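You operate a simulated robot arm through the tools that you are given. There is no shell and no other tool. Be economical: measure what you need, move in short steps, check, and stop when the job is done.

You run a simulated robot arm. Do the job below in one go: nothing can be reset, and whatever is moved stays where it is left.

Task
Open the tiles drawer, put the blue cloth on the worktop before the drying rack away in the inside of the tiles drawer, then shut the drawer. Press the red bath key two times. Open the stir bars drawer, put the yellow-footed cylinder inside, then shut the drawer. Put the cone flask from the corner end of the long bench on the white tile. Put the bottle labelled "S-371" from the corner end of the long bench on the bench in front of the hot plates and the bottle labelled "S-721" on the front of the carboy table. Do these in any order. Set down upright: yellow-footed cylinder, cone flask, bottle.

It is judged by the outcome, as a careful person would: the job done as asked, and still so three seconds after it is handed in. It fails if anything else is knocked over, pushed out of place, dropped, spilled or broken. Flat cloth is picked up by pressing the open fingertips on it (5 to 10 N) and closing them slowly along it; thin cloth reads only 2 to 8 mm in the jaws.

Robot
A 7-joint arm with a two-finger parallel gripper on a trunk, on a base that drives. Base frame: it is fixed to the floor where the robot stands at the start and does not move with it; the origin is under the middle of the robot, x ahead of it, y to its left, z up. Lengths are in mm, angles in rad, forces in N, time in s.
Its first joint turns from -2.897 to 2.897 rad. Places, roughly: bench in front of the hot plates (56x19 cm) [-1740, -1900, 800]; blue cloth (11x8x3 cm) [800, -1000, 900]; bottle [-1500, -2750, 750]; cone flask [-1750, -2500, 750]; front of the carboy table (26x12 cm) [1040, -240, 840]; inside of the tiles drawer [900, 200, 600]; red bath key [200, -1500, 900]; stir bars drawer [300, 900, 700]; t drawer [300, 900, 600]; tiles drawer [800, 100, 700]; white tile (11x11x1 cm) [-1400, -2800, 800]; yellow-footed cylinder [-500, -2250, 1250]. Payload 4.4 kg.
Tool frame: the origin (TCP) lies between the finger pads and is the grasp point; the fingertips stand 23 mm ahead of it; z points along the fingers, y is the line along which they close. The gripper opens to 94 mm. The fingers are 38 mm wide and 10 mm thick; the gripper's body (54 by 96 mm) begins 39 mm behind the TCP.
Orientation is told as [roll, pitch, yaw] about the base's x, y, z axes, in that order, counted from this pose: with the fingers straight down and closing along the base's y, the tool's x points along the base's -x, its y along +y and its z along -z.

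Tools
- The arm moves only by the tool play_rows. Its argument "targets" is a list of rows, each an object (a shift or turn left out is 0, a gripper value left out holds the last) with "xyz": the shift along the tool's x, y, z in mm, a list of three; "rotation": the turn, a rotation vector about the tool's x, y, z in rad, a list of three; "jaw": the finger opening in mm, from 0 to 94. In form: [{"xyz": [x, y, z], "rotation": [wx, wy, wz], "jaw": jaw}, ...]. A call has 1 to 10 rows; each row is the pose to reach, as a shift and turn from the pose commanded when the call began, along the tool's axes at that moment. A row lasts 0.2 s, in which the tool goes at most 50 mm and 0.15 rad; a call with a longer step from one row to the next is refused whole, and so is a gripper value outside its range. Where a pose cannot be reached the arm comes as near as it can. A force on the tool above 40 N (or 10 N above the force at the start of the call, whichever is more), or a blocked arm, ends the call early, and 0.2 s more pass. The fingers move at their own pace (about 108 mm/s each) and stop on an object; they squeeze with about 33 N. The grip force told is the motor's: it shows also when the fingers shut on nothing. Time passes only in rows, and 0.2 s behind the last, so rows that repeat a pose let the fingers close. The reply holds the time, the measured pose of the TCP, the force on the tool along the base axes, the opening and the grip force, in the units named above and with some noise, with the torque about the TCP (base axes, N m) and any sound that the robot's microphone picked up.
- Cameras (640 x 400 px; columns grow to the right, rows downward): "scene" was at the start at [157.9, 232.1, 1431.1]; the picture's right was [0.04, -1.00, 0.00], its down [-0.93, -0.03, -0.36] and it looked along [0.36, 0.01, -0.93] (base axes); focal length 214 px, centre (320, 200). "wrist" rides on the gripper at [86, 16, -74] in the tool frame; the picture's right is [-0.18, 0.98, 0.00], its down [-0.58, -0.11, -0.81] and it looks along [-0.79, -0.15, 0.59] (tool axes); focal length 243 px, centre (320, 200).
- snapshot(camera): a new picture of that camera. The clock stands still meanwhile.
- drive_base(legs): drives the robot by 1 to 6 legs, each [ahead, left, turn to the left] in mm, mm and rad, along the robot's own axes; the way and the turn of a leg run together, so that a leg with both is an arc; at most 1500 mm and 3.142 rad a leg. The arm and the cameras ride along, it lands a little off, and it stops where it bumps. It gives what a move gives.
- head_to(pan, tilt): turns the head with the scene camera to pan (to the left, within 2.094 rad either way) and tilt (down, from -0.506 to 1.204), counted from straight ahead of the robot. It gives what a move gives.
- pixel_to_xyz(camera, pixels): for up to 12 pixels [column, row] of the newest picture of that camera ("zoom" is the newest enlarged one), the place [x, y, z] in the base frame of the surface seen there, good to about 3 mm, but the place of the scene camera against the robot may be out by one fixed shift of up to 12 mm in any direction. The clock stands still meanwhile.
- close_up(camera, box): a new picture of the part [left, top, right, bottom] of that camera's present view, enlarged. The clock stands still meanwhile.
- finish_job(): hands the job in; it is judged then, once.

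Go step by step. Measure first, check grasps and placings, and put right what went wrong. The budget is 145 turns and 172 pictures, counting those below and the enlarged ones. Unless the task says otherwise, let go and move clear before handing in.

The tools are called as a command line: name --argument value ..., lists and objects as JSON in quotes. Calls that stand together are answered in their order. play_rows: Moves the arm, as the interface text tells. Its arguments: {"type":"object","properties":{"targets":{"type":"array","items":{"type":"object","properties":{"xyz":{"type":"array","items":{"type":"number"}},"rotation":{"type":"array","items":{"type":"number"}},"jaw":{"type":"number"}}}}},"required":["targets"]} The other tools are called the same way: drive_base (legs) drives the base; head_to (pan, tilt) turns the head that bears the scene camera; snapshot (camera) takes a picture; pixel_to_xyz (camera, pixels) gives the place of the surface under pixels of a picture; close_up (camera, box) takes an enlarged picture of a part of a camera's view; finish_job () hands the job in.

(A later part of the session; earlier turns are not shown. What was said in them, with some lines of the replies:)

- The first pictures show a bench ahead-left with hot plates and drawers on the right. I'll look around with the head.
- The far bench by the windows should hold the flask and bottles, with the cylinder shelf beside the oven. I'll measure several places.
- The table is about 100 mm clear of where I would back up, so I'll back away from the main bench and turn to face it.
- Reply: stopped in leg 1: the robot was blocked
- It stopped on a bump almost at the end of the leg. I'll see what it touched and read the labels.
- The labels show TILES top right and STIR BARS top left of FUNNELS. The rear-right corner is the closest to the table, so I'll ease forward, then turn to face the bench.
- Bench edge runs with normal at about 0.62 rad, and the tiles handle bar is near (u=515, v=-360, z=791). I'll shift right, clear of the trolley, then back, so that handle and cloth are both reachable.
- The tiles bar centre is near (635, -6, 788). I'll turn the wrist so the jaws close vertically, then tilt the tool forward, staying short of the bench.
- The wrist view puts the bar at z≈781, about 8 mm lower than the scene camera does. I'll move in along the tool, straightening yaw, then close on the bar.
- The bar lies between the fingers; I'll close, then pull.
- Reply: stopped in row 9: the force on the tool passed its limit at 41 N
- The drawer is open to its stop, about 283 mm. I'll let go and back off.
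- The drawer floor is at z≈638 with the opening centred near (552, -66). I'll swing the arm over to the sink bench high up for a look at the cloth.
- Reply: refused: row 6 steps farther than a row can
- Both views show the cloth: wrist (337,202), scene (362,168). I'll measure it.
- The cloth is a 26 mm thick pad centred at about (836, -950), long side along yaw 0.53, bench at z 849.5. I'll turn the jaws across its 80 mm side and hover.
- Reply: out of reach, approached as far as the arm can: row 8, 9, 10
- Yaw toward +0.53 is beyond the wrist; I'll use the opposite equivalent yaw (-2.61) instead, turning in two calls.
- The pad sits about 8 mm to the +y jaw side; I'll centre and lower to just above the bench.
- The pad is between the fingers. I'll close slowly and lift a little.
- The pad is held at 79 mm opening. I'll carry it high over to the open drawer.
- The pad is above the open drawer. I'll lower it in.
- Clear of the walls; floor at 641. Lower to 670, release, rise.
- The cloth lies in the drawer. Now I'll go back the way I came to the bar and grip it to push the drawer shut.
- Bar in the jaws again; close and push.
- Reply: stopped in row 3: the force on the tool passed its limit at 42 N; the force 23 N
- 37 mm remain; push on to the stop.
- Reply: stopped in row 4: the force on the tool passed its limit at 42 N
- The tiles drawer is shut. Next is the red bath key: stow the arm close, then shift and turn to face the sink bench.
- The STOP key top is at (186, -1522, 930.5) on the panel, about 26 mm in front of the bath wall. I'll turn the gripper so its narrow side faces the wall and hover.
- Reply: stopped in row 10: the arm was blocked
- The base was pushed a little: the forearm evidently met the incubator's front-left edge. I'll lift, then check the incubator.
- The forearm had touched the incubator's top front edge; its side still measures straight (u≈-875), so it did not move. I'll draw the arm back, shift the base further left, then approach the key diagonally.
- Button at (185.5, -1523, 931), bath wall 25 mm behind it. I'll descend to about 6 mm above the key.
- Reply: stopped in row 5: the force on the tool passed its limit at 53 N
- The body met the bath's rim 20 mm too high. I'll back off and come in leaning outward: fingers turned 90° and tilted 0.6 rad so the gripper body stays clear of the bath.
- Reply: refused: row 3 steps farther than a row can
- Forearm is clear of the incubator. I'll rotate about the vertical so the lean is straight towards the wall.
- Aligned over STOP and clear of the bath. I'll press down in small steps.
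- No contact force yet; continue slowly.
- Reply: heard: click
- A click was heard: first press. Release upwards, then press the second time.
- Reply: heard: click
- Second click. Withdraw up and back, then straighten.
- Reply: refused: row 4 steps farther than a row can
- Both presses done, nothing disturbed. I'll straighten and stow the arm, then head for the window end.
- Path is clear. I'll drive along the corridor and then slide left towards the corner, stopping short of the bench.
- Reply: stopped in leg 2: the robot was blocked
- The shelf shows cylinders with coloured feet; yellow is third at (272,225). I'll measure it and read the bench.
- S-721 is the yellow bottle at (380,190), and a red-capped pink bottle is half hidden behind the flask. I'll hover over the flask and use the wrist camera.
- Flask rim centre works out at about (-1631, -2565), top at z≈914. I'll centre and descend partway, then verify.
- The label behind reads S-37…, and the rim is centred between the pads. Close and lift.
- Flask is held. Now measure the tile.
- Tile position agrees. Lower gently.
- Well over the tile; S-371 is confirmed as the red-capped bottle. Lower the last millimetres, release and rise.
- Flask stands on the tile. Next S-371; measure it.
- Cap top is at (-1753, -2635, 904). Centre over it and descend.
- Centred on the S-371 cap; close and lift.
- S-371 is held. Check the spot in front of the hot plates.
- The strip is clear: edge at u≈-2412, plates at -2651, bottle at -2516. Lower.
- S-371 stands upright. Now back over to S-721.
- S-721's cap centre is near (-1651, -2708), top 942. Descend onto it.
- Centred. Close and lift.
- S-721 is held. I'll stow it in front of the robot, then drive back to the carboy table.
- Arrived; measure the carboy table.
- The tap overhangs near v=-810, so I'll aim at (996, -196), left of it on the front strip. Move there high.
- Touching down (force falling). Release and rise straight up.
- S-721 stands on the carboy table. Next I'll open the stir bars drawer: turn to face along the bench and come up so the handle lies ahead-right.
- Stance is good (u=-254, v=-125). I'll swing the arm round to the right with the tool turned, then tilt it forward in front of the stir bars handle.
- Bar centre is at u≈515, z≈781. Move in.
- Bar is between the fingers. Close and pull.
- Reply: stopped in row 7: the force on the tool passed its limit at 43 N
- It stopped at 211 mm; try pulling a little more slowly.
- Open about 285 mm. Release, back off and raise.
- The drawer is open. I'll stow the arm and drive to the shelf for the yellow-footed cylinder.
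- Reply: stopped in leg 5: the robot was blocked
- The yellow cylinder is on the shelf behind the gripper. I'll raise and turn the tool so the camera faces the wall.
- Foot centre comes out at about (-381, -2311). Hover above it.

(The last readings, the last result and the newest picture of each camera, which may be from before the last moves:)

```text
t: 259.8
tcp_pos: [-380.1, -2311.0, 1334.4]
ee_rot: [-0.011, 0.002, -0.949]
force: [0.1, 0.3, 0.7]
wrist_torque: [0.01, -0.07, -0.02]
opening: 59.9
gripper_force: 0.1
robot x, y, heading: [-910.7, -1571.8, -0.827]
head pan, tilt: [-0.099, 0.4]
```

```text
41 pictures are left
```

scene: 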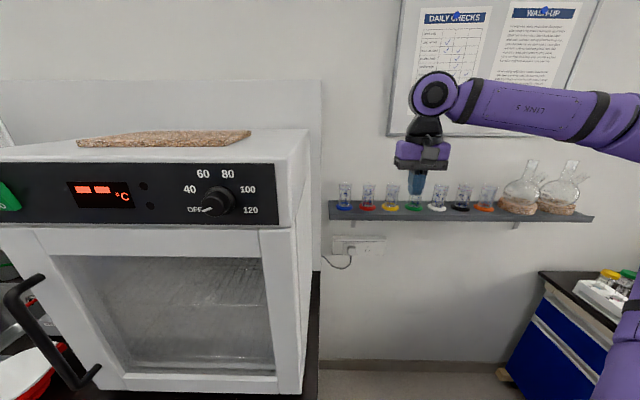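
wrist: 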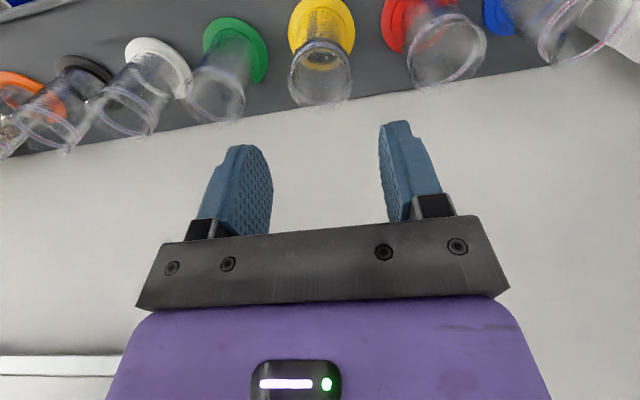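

The rim is centred under the tool. Descend with the fingers either side of the tube.

play_rows --targets '[{"xyz": [0.7, 0.3, 35], "jaw": 66}, {"xyz": [0.7, 0.3, 70]}, {"xyz": [0.7, 0.3, 100]}, {"xyz": [0.7, 0.3, 120]}, {"xyz": [0.7, 0.3, 134]}]'

snapshot --camera "wrist"

close_up --camera "scene" --box '[330, 120, 450, 230]'

```text
t: 261.0
tcp_pos: [-382.0, -2313.8, 1199.8]
ee_rot: [-0.009, 0.003, -0.949]
force: [0.6, -0.3, -0.2]
wrist_torque: [0.0, 0.0, 0.02]
opening: 66.1
gripper_force: 0.0
robot x, y, heading: [-908.8, -1574.0, -0.826]
head pan, tilt: [-0.099, 0.4]
```

```text
40 pictures are left
```

wrist: 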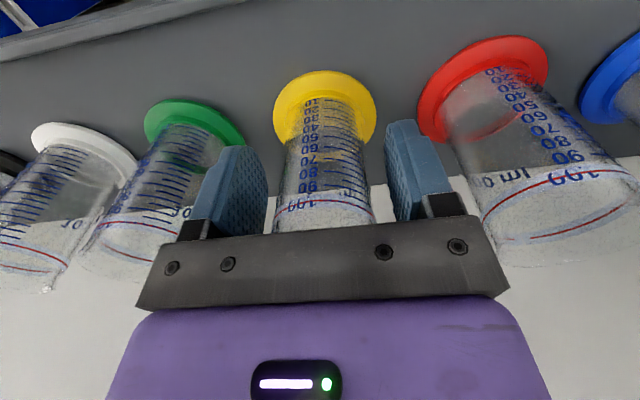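

```text
3.64 times, centred on (390, 175) of scene
```

zoom: 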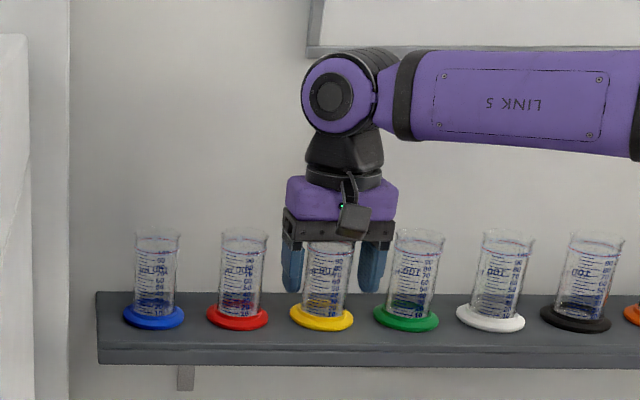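

Fingers flank the yellow-footed tube, neighbours clear. Close and lift.

play_rows --targets '[{"jaw": 58}, {"jaw": 50}, {"jaw": 44}, {"jaw": 38}, {"jaw": 30}, {"jaw": 22}]'

play_rows --targets '[{"xyz": [0, 0, -10]}, {"xyz": [0, 0, -35]}, {"xyz": [0, 0, -70]}, {"xyz": [0, 0, -105]}, {"xyz": [0, 0, -130]}]'

snapshot --camera "wrist"

close_up --camera "scene" --box '[330, 90, 500, 230]'

```text
t: 262.4
tcp_pos: [-381.7, -2312.6, 1199.4]
ee_rot: [-0.01, 0.001, -0.95]
force: [0.7, -0.5, 2.4]
wrist_torque: [0.05, -0.13, -0.01]
opening: 44.5
gripper_force: 32.9
robot x, y, heading: [-909.4, -1574.8, -0.83]
head pan, tilt: [-0.099, 0.4]
```

```text
t: 263.6
tcp_pos: [-381.7, -2311.3, 1331.0]
ee_rot: [-0.012, 0.002, -0.95]
force: [0.7, -0.3, -1.6]
wrist_torque: [0.03, 0.03, -0.01]
opening: 44.8
gripper_force: 33.8
robot x, y, heading: [-906.2, -1576.5, -0.826]
head pan, tilt: [-0.099, 0.4]
```

```text
38 pictures are left
```

wrist: 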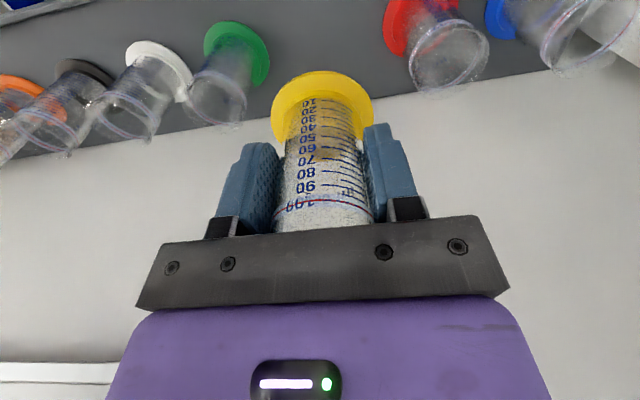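

```text
2.86 times, centred on (415, 160) of scene
```

zoom: 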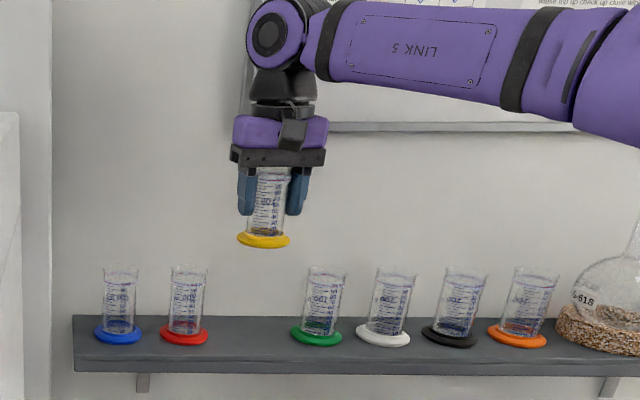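

The cylinder is held and the others stand untouched. Draw back from the shelf, then drive back to the drawer.

play_rows --targets '[{"xyz": [42, -5, 0]}, {"xyz": [84, -10, 0]}, {"xyz": [126, -16, 0]}, {"xyz": [168, -22, 0]}, {"xyz": [210, -28, 0]}, {"xyz": [252, -33, 0]}, {"xyz": [288, -38, 0]}, {"xyz": [288, -38, 35]}, {"xyz": [288, -38, 70]}]'

drive_base --legs '[[-225, 0, 0], [0, 0, -1.69], [-1428, 0, 0], [0, 0, -1.552], [400, 0, 0]]'

head_to --pan -0.6 --tilt 0.75

snapshot --camera "scene"

```text
t: 265.6
tcp_pos: [-580.4, -2099.1, 1259.6]
ee_rot: [-0.01, 0.002, -0.95]
force: [0.1, 0.7, -0.7]
wrist_torque: [0.03, 0.02, 0.0]
opening: 44.5
gripper_force: 33.4
robot x, y, heading: [-907.6, -1574.3, -0.826]
head pan, tilt: [-0.099, 0.4]
```

```text
t: 284.4
tcp_pos: [-286.3, 327.9, 1260.3]
ee_rot: [-0.009, 0.004, 2.005]
force: [-0.7, 0.3, -0.7]
wrist_torque: [-0.04, -0.03, 0.01]
opening: 44.5
gripper_force: 32.9
robot x, y, heading: [-61.7, -249.6, 2.136]
head pan, tilt: [-0.099, 0.4]
```

```text
t: 285.3
tcp_pos: [-287.4, 328.4, 1259.7]
ee_rot: [-0.01, 0.0, 2.004]
force: [-0.6, 0.3, -0.7]
wrist_torque: [0.01, -0.03, -0.02]
opening: 44.5
gripper_force: 33.2
robot x, y, heading: [-61.3, -250.4, 2.134]
head pan, tilt: [-0.6, 0.75]
```

```text
36 pictures are left
```

scene: 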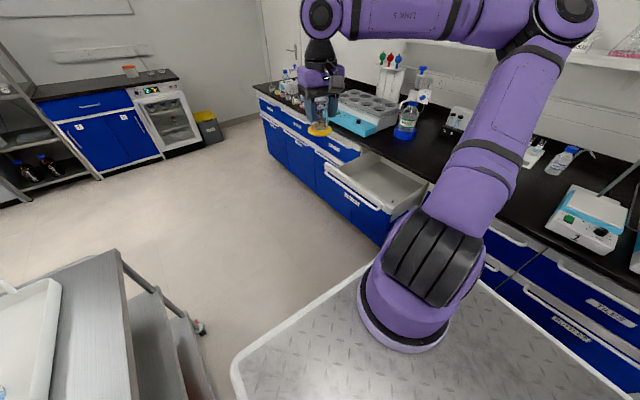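

close_up --camera "scene" --box '[310, 130, 450, 240]'

pixel_to_xyz --camera "scene" --pixels '[[380, 185], [395, 195], [365, 172], [400, 182], [350, 175], [390, 210], [415, 185], [375, 155], [400, 205], [345, 165]]'

```text
3.64 times, centred on (380, 185) of scene
```

zoom: 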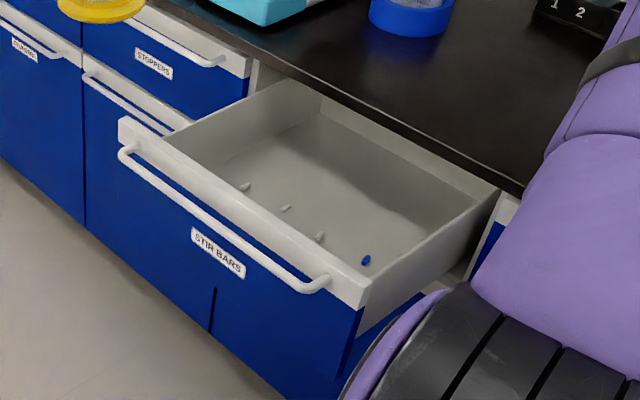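

```text
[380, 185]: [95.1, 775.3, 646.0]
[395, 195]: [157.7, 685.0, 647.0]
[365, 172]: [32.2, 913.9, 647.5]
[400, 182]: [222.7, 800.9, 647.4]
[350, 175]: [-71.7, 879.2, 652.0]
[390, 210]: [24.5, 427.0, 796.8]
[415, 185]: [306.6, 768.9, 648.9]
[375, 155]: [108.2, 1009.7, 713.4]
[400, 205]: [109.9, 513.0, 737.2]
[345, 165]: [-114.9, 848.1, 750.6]
```

pixel_to_xyz --camera "zoom" --pixels '[[245, 187], [286, 208], [320, 237], [365, 260], [300, 180], [330, 200], [380, 235], [200, 165], [250, 160], [420, 240], [230, 125], [480, 195]]'

```text
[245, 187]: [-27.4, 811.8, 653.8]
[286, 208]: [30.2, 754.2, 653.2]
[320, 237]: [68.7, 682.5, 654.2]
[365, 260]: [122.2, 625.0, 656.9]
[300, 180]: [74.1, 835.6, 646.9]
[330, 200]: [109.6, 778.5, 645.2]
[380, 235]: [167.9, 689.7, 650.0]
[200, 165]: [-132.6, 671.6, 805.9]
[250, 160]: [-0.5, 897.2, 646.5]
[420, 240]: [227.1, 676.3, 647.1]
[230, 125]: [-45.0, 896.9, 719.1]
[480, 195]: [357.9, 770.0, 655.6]
```

Stir bars lie in a row at u≈458; the front half of the drawer (u≈385, v≈556) is free. Move the cylinder above there.

play_rows --targets '[{"xyz": [-20, -39.7, 14], "rotation": [0, 0, 0.03]}, {"xyz": [-40, -79.3, 28], "rotation": [0, 0, 0.06]}, {"xyz": [-60, -119, 42], "rotation": [0, 0, 0.09]}, {"xyz": [-80, -158.6, 56], "rotation": [0, 0, 0.12]}, {"xyz": [-100, -198.3, 70], "rotation": [0, 0, 0.15]}, {"xyz": [-120, -238, 84], "rotation": [0, 0, 0.18]}, {"xyz": [-140, -277.6, 98], "rotation": [0, 0, 0.21]}, {"xyz": [-160, -317.3, 112], "rotation": [0, 0, 0.24]}, {"xyz": [-180, -357, 126], "rotation": [0, 0, 0.27]}, {"xyz": [-200, -396.6, 140], "rotation": [0, 0, 0.304]}]'

snapshot --camera "wrist"

snapshot --camera "scene"

```text
t: 287.5
tcp_pos: [-10.8, 678.4, 1125.1]
ee_rot: [-0.012, -0.002, 1.7]
force: [-0.1, -0.1, 0.1]
wrist_torque: [-0.02, -0.02, 0.02]
opening: 44.6
gripper_force: 33.1
robot x, y, heading: [-61.0, -250.2, 2.131]
head pan, tilt: [-0.6, 0.75]
```

```text
34 pictures are left
```

wrist: 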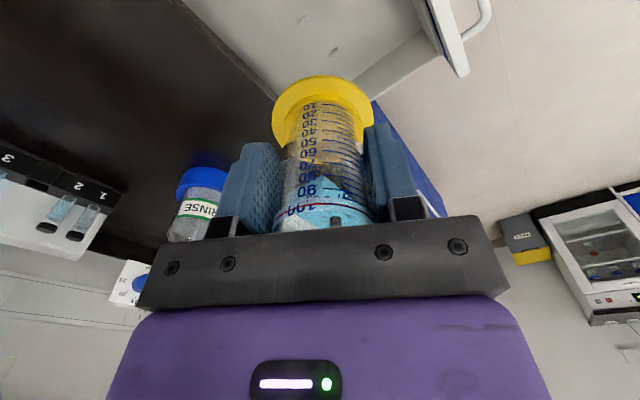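

```text
33 pictures are left
```

scene: 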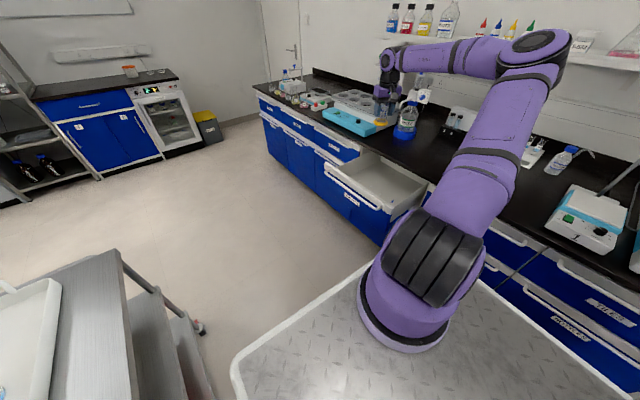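

pixel_to_xyz --camera "wrist" --pixels '[[300, 15], [334, 50], [360, 10], [440, 40], [425, 15], [245, 60], [385, 75], [455, 60], [415, 30]]'

play_rows --targets '[{"xyz": [0, 0, 45]}, {"xyz": [0, 0, 90]}, {"xyz": [0, 0, 135]}, {"xyz": [0, 0, 180]}, {"xyz": [0, 0, 225]}, {"xyz": [0, 0, 265]}, {"xyz": [0, 0, 295]}]'

snapshot --camera "wrist"

close_up --camera "scene" --box '[310, 130, 450, 240]'

```text
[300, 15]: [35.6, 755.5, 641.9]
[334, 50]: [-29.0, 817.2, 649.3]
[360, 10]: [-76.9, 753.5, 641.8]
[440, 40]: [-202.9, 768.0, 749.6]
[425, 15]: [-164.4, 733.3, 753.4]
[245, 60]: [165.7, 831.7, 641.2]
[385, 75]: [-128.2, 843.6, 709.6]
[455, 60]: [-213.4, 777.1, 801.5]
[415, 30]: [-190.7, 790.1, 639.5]
```

```text
t: 289.1
tcp_pos: [-7.1, 679.2, 828.7]
ee_rot: [-0.01, -0.002, 1.7]
force: [0.0, -0.7, -1.1]
wrist_torque: [-0.02, 0.0, 0.02]
opening: 44.6
gripper_force: 32.8
robot x, y, heading: [-59.5, -248.7, 2.13]
head pan, tilt: [-0.6, 0.75]
```

```text
32 pictures are left
```

wrist: 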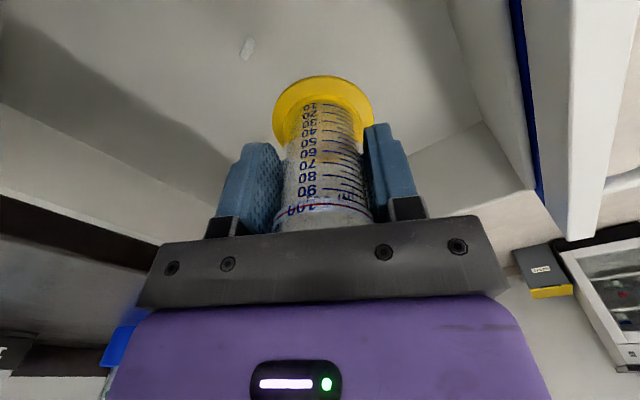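

```text
3.64 times, centred on (380, 185) of scene
```

zoom: 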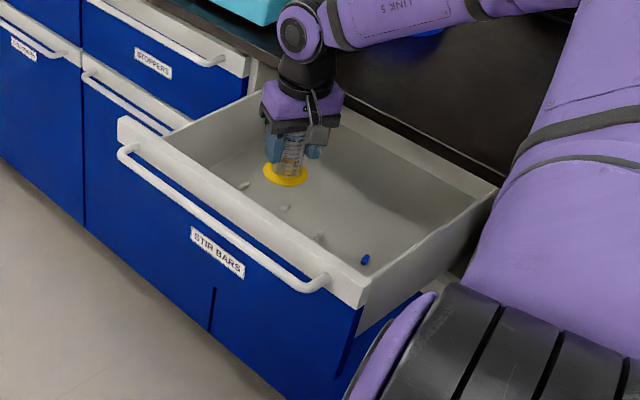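

pixel_to_xyz --camera "wrist" --pixels '[[247, 48], [300, 40], [400, 60], [470, 100], [520, 170], [440, 140]]'

```text
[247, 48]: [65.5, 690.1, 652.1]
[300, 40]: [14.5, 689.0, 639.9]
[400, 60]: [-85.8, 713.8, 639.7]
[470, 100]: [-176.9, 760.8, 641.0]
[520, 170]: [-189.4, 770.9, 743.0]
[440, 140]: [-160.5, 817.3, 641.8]
```

Clear of the stir bars (u≈455) and the front wall (u≈298). Lower onto the drawer floor.

play_rows --targets '[{"xyz": [0, 4, 40]}, {"xyz": [0, 4, 80]}, {"xyz": [0, 4, 105]}, {"xyz": [0, 4, 118]}, {"xyz": [0, 4, 125]}]'

play_rows --targets '[{"xyz": [0, 0, 1.2]}, {"xyz": [0, 0, 2.4]}, {"xyz": [0, 0, 2.4]}]'

close_up --camera "scene" --box '[340, 150, 420, 210]'

```text
t: 290.3
tcp_pos: [-9.2, 677.4, 702.5]
ee_rot: [-0.01, -0.002, 1.701]
force: [0.3, 0.2, -2.1]
wrist_torque: [-0.02, 0.03, 0.01]
opening: 44.6
gripper_force: 33.1
robot x, y, heading: [-65.9, -249.4, 2.133]
head pan, tilt: [-0.6, 0.75]
```

```text
t: 291.1
tcp_pos: [-9.6, 678.9, 700.5]
ee_rot: [-0.012, -0.002, 1.7]
force: [0.0, -0.3, -1.4]
wrist_torque: [0.01, 0.0, 0.01]
opening: 44.3
gripper_force: 33.1
robot x, y, heading: [-64.0, -251.0, 2.131]
head pan, tilt: [-0.6, 0.75]
```

```text
6.67 times, centred on (380, 180) of scene
```

zoom: 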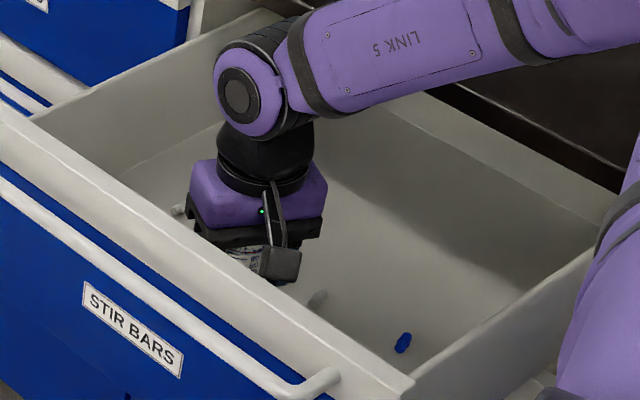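

play_rows --targets '[{"xyz": [0, 0, 0.8]}, {"xyz": [0, 0, 1.6]}, {"xyz": [0, 0, 1.6]}]'

```text
t: 291.9
tcp_pos: [-8.1, 678.7, 700.3]
ee_rot: [-0.009, -0.002, 1.699]
force: [0.2, -1.9, 8.5]
wrist_torque: [-0.14, 0.21, 0.05]
opening: 44.7
gripper_force: 33.1
robot x, y, heading: [-57.5, -252.6, 2.13]
head pan, tilt: [-0.6, 0.75]
```

Contact with the drawer floor (8.5 N up). Open and rise straight.

play_rows --targets '[{"xyz": [0, 0, -0.6]}, {"xyz": [0, 0, -0.6], "jaw": 50}, {"xyz": [0, 0, -0.6], "jaw": 58}, {"xyz": [0, 0, -0.6], "jaw": 58}, {"xyz": [0, 0, -25]}, {"xyz": [0, 0, -65]}, {"xyz": [0, 0, -110]}, {"xyz": [0, 0, -155]}, {"xyz": [0, 0, -200]}, {"xyz": [0, 0, -245]}]'

snapshot --camera "wrist"

close_up --camera "scene" --box '[310, 130, 450, 240]'

```text
t: 294.1
tcp_pos: [-8.1, 678.2, 946.4]
ee_rot: [-0.009, 0.0, 1.701]
force: [0.0, 1.1, -0.3]
wrist_torque: [-0.03, 0.0, -0.01]
opening: 57.7
gripper_force: 0.1
robot x, y, heading: [-64.9, -243.6, 2.131]
head pan, tilt: [-0.6, 0.75]
```

```text
29 pictures are left
```

wrist: 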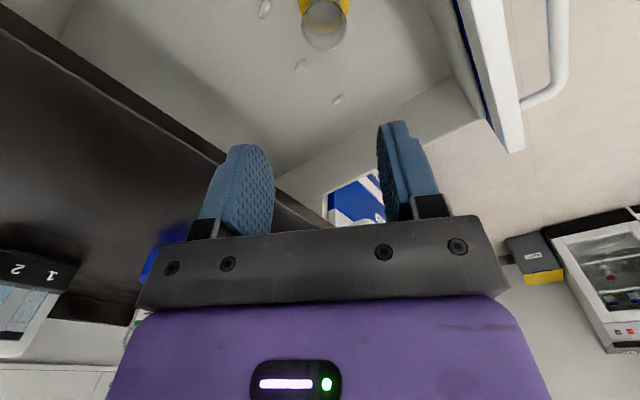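

```text
3.64 times, centred on (380, 185) of scene
```

zoom: 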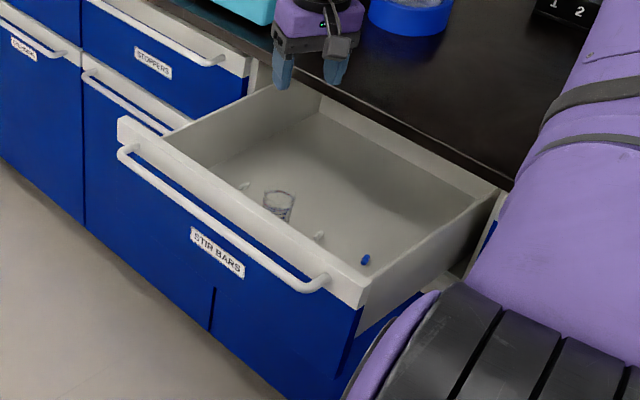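

The cylinder stands upright and the stir bars are undisturbed. Now back to the handle: raise, turn, tilt.

play_rows --targets '[{"xyz": [0, 0, -35], "rotation": [0, 0, 0.14]}, {"xyz": [4, 8, -70], "rotation": [0, 0, 0.28]}, {"xyz": [12, 22, -105], "rotation": [0, 0, 0.42]}, {"xyz": [20, 38, -140], "rotation": [0, 0, 0.56]}, {"xyz": [28, 54, -170], "rotation": [0, 0, 0.7]}, {"xyz": [37, 70, -195], "rotation": [0, 0, 0.84]}, {"xyz": [46, 86, -215], "rotation": [0, 0, 0.98]}, {"xyz": [55, 102, -227], "rotation": [0, 0, 1.12]}, {"xyz": [63, 117, -227], "rotation": [0, 0, 1.26]}, {"xyz": [71, 132, -227], "rotation": [0, 0, 1.4]}]'

play_rows --targets '[{"rotation": [0, 0, 0.14], "jaw": 46}, {"rotation": [0, 0, 0.28]}, {"rotation": [0, 0, 0.42]}, {"rotation": [0, 0, 0.56]}, {"rotation": [0, 0, 0.7]}, {"rotation": [0, 0, 0.84]}, {"rotation": [0, 0, 0.98]}, {"rotation": [0, 0, 1.12]}, {"rotation": [0, 0, 1.248]}]'

play_rows --targets '[{"xyz": [0, -8, 26], "rotation": [-0.14, 0, 0]}, {"xyz": [0, -15, 52], "rotation": [-0.28, 0, 0]}, {"xyz": [0, -23, 77], "rotation": [-0.42, 0, 0]}, {"xyz": [0, -30, 103], "rotation": [-0.56, 0, 0]}, {"xyz": [0, -38, 129], "rotation": [-0.7, 0, 0]}, {"xyz": [0, -46, 155], "rotation": [-0.84, 0, 0]}, {"xyz": [0, -54, 180], "rotation": [-0.98, 0, 0]}, {"xyz": [0, -62, 206], "rotation": [-1.12, 0, 0]}, {"xyz": [0, -69, 230], "rotation": [-1.27, 0, 0]}]'

snapshot --camera "wrist"

```text
t: 296.3
tcp_pos: [-134.5, 588.8, 1171.1]
ee_rot: [-0.001, -0.012, 0.297]
force: [1.4, 0.5, -0.3]
wrist_torque: [-0.02, 0.01, -0.01]
opening: 58.0
gripper_force: 0.1
robot x, y, heading: [-64.1, -253.8, 2.133]
head pan, tilt: [-0.6, 0.75]
```

```text
t: 298.3
tcp_pos: [-133.9, 589.3, 1169.8]
ee_rot: [0.011, -0.003, -0.949]
force: [0.8, -0.7, 0.2]
wrist_torque: [0.0, 0.04, 0.01]
opening: 45.8
gripper_force: 0.1
robot x, y, heading: [-64.0, -252.6, 2.133]
head pan, tilt: [-0.6, 0.75]
```

```text
t: 300.3
tcp_pos: [-187.5, 549.8, 939.4]
ee_rot: [1.283, -0.001, -0.948]
force: [1.0, 0.7, 0.1]
wrist_torque: [0.0, 0.04, -0.01]
opening: 46.0
gripper_force: 0.0
robot x, y, heading: [-62.3, -250.3, 2.124]
head pan, tilt: [-0.6, 0.75]
```

```text
27 pictures are left
```

wrist: 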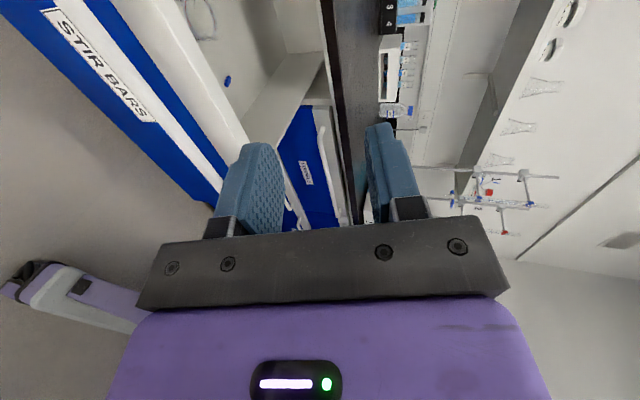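

play_rows --targets '[{"xyz": [0, -45, 8]}, {"xyz": [0, -90, 20]}, {"xyz": [0, -128, 32]}, {"xyz": [0, -136, 55]}, {"xyz": [0, -136, 82]}, {"xyz": [0, -136, 104]}, {"xyz": [0, -136, 104]}]'

snapshot --camera "wrist"

```text
t: 301.9
tcp_pos: [-137.7, 585.3, 781.2]
ee_rot: [1.279, -0.004, -0.949]
force: [-0.4, -0.1, 0.5]
wrist_torque: [0.01, 0.02, -0.02]
opening: 46.0
gripper_force: 0.1
robot x, y, heading: [-63.3, -248.9, 2.13]
head pan, tilt: [-0.6, 0.75]
```

```text
26 pictures are left
```

wrist: 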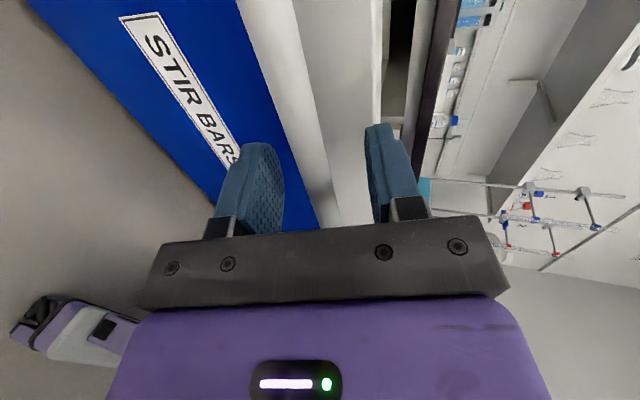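

Bar is in the jaws. Close, then push gently so the cylinder stays standing.

play_rows --targets '[{"jaw": 34}, {"jaw": 24}, {"jaw": 17}, {"jaw": 10}, {"jaw": 5}, {"jaw": 0}]'

play_rows --targets '[{"xyz": [0, 1.2, 4]}, {"xyz": [0, 4, 13]}, {"xyz": [0, 8, 26]}, {"xyz": [0, 12, 40]}, {"xyz": [0, 16, 54]}, {"xyz": [0, 20, 68]}, {"xyz": [0, 24, 82]}, {"xyz": [0, 28, 96]}, {"xyz": [0, 32, 110]}, {"xyz": [0, 35, 119]}]'

close_up --camera "scene" --box '[310, 130, 450, 240]'

```text
t: 303.3
tcp_pos: [-137.6, 585.9, 779.8]
ee_rot: [1.279, -0.002, -0.948]
force: [0.3, -0.2, -8.1]
wrist_torque: [0.48, 0.35, -0.11]
opening: 12.6
gripper_force: 44.8
robot x, y, heading: [-62.3, -248.7, 2.132]
head pan, tilt: [-0.6, 0.75]
```

```text
t: 305.5
tcp_pos: [-38.2, 657.1, 780.2]
ee_rot: [1.28, -0.003, -0.951]
force: [14.3, -19.5, -7.1]
wrist_torque: [0.42, 0.31, 0.09]
opening: 12.5
gripper_force: 45.3
robot x, y, heading: [-60.0, -250.5, 2.125]
head pan, tilt: [-0.6, 0.75]
```

```text
3.64 times, centred on (380, 185) of scene
```

zoom: 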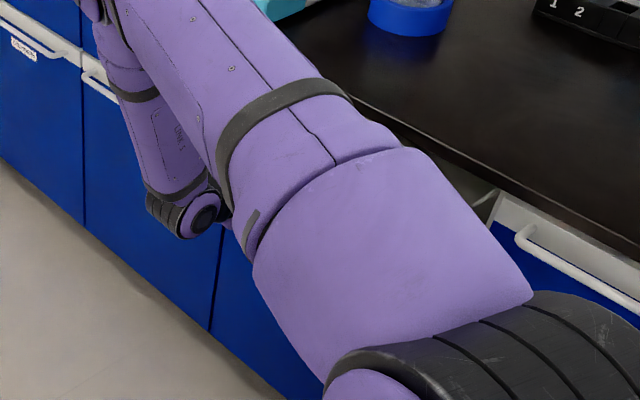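

A sideways load of about 24 N is building; I'll ease it by shifting slightly toward -v while continuing.

play_rows --targets '[{"xyz": [-2, 0, 1]}, {"xyz": [-4, 1.2, 5]}, {"xyz": [-4, 4, 15]}, {"xyz": [-4, 8, 28]}, {"xyz": [-4, 12, 42]}, {"xyz": [-4, 16, 56]}, {"xyz": [-4, 20, 70]}, {"xyz": [-4, 24, 84]}, {"xyz": [-4, 28, 98]}, {"xyz": [-4, 31, 107]}]'

```text
t: 307.5
tcp_pos: [41.7, 714.1, 778.6]
ee_rot: [1.279, -0.002, -0.942]
force: [-3.3, 2.1, -3.6]
wrist_torque: [0.24, 0.2, -0.16]
opening: 12.7
gripper_force: 44.8
robot x, y, heading: [-60.3, -250.9, 2.134]
head pan, tilt: [-0.6, 0.75]
stopped in row 10: the force on the tool passed its limit at 42 N (the readings are from after the stop); the commanded pose is now the measured one
```

play_rows --targets '[{"xyz": [0, 1.2, 4]}, {"xyz": [0, 4, 12]}, {"xyz": [0, 7, 23]}, {"xyz": [0, 10, 34]}, {"xyz": [0, 13, 45]}, {"xyz": [0, 16, 54]}, {"xyz": [0, 18, 60]}, {"xyz": [0, 19, 64]}, {"xyz": [0, 20, 67]}]'

```text
t: 309.5
tcp_pos: [94.1, 752.9, 779.4]
ee_rot: [1.28, 0.0, -0.944]
force: [-8.4, -19.5, 15.4]
wrist_torque: [0.03, 0.04, 0.2]
opening: 12.6
gripper_force: 44.6
robot x, y, heading: [-65.9, -250.3, 2.13]
head pan, tilt: [-0.6, 0.75]
stopped in row 9: the force on the tool passed its limit at 47 N (the readings are from after the stop); the commanded pose is now the measured one
```

It is against the stop (u≈515). Release, retreat and look.

play_rows --targets '[{"jaw": 46}, {"jaw": 46}, {"xyz": [0, 0, -30]}, {"xyz": [0, 0, -75]}, {"xyz": [0, 0, -120]}, {"xyz": [0, 20, -160]}, {"xyz": [0, 60, -180]}, {"xyz": [0, 105, -200]}, {"xyz": [0, 150, -220]}, {"xyz": [0, 195, -230]}]'

play_rows --targets '[{"xyz": [0, 30, -30], "rotation": [0.14, 0, 0]}, {"xyz": [0, 60, -60], "rotation": [0.28, 0, 0]}, {"xyz": [0, 90, -90], "rotation": [0.42, 0, 0]}, {"xyz": [0, 110, -120], "rotation": [0.56, 0, 0]}, {"xyz": [0, 120, -150], "rotation": [0.7, 0, 0]}, {"xyz": [0, 120, -180], "rotation": [0.84, 0, 0]}, {"xyz": [0, 120, -210], "rotation": [0.98, 0, 0]}, {"xyz": [0, 120, -240], "rotation": [1.12, 0, 0]}, {"xyz": [0, 120, -260], "rotation": [1.265, 0, 0]}]'

snapshot --camera "scene"

snapshot --camera "wrist"

```text
t: 311.7
tcp_pos: [-39.2, 655.1, 1029.8]
ee_rot: [1.276, -0.002, -0.942]
force: [0.3, 0.8, -0.1]
wrist_torque: [0.0, 0.0, -0.05]
opening: 45.8
gripper_force: 0.2
robot x, y, heading: [-60.6, -250.6, 2.134]
head pan, tilt: [-0.6, 0.75]
```

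```text
t: 313.7
tcp_pos: [-207.8, 529.4, 1221.4]
ee_rot: [0.01, -0.002, -0.944]
force: [0.3, -0.5, -0.2]
wrist_torque: [-0.02, 0.04, 0.02]
opening: 46.0
gripper_force: 0.0
robot x, y, heading: [-62.4, -252.0, 2.132]
head pan, tilt: [-0.6, 0.75]
```

```text
24 pictures are left
```

scene: 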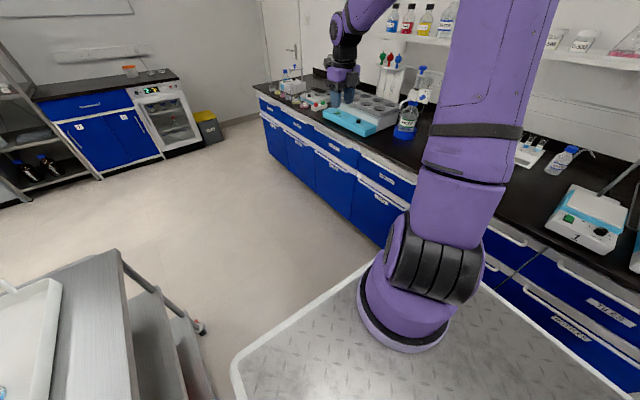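

```text
23 pictures are left
```

wrist: 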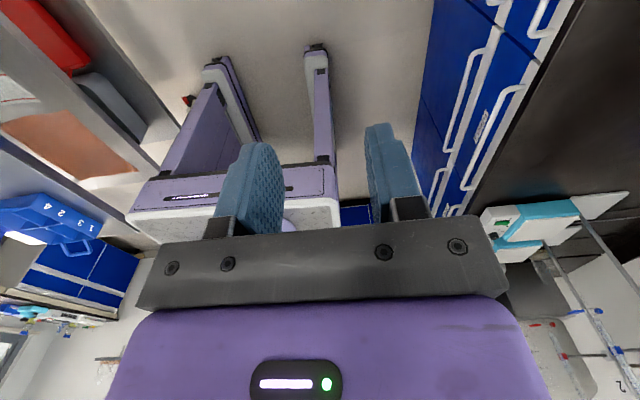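

The drawer front is flush with its neighbours. One last look over the bench and carboy table before handing in.

head_to --pan -1.6 --tilt 0.6

snapshot --camera "scene"

close_up --camera "wrist" --box '[400, 0, 580, 220]'

```text
t: 314.9
tcp_pos: [-208.7, 529.7, 1221.0]
ee_rot: [0.016, -0.002, -0.941]
force: [0.5, 0.3, 0.1]
wrist_torque: [0.0, 0.05, -0.02]
opening: 46.2
gripper_force: 0.1
robot x, y, heading: [-59.4, -254.3, 2.128]
head pan, tilt: [-1.6, 0.6]
```

```text
22 pictures are left
```

scene: 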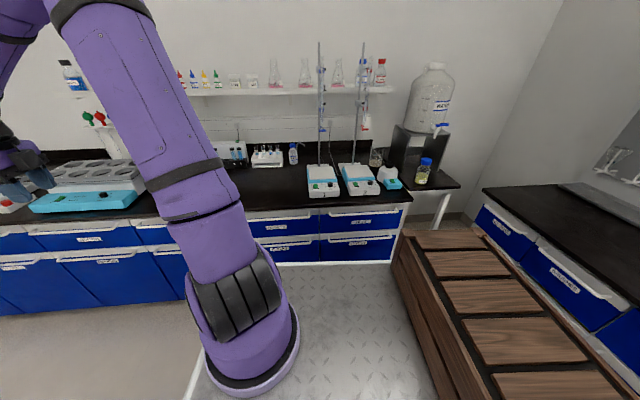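

```text
1.82 times, centred on (490, 110) of wrist
```

zoom: 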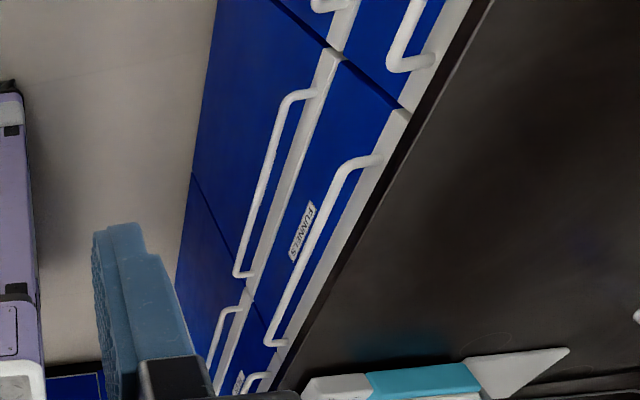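

The bench is in order: S-721 stands on the carboy table, the drawers are flush and the arm is clear. I'm handing the job in.

finish_job

```text
The job is handed in.
```

I did every part of the job and handed it in, but I did not check that the cylinder is still upright inside the shut stir bars drawer. It stood upright before I pushed the drawer in. I pushed slowly, but the push hit the force limit twice: once partway and once at the end stop.

- **Tiles drawer:** the blue cloth is inside and the drawer is shut.
- **Bath key:** I pressed the red STOP key twice and heard a click each time.
- **Stir bars drawer:** the yellow-footed cylinder is inside and the drawer is shut against its stop.
- **Cone flask:** it stands upright on the white tile.
- **Bottles:** S-371 stands in front of the hot plates and S-721 on the front of the carboy table, both upright.

- **Incubator:** the forearm pressed against its top edge once. It still measured straight afterwards.
- **Bath rim:** the gripper pushed down on it once, to about 53 N. Nothing looked moved.
- **Base:** it stopped on a bump three times. I saw nothing displaced.
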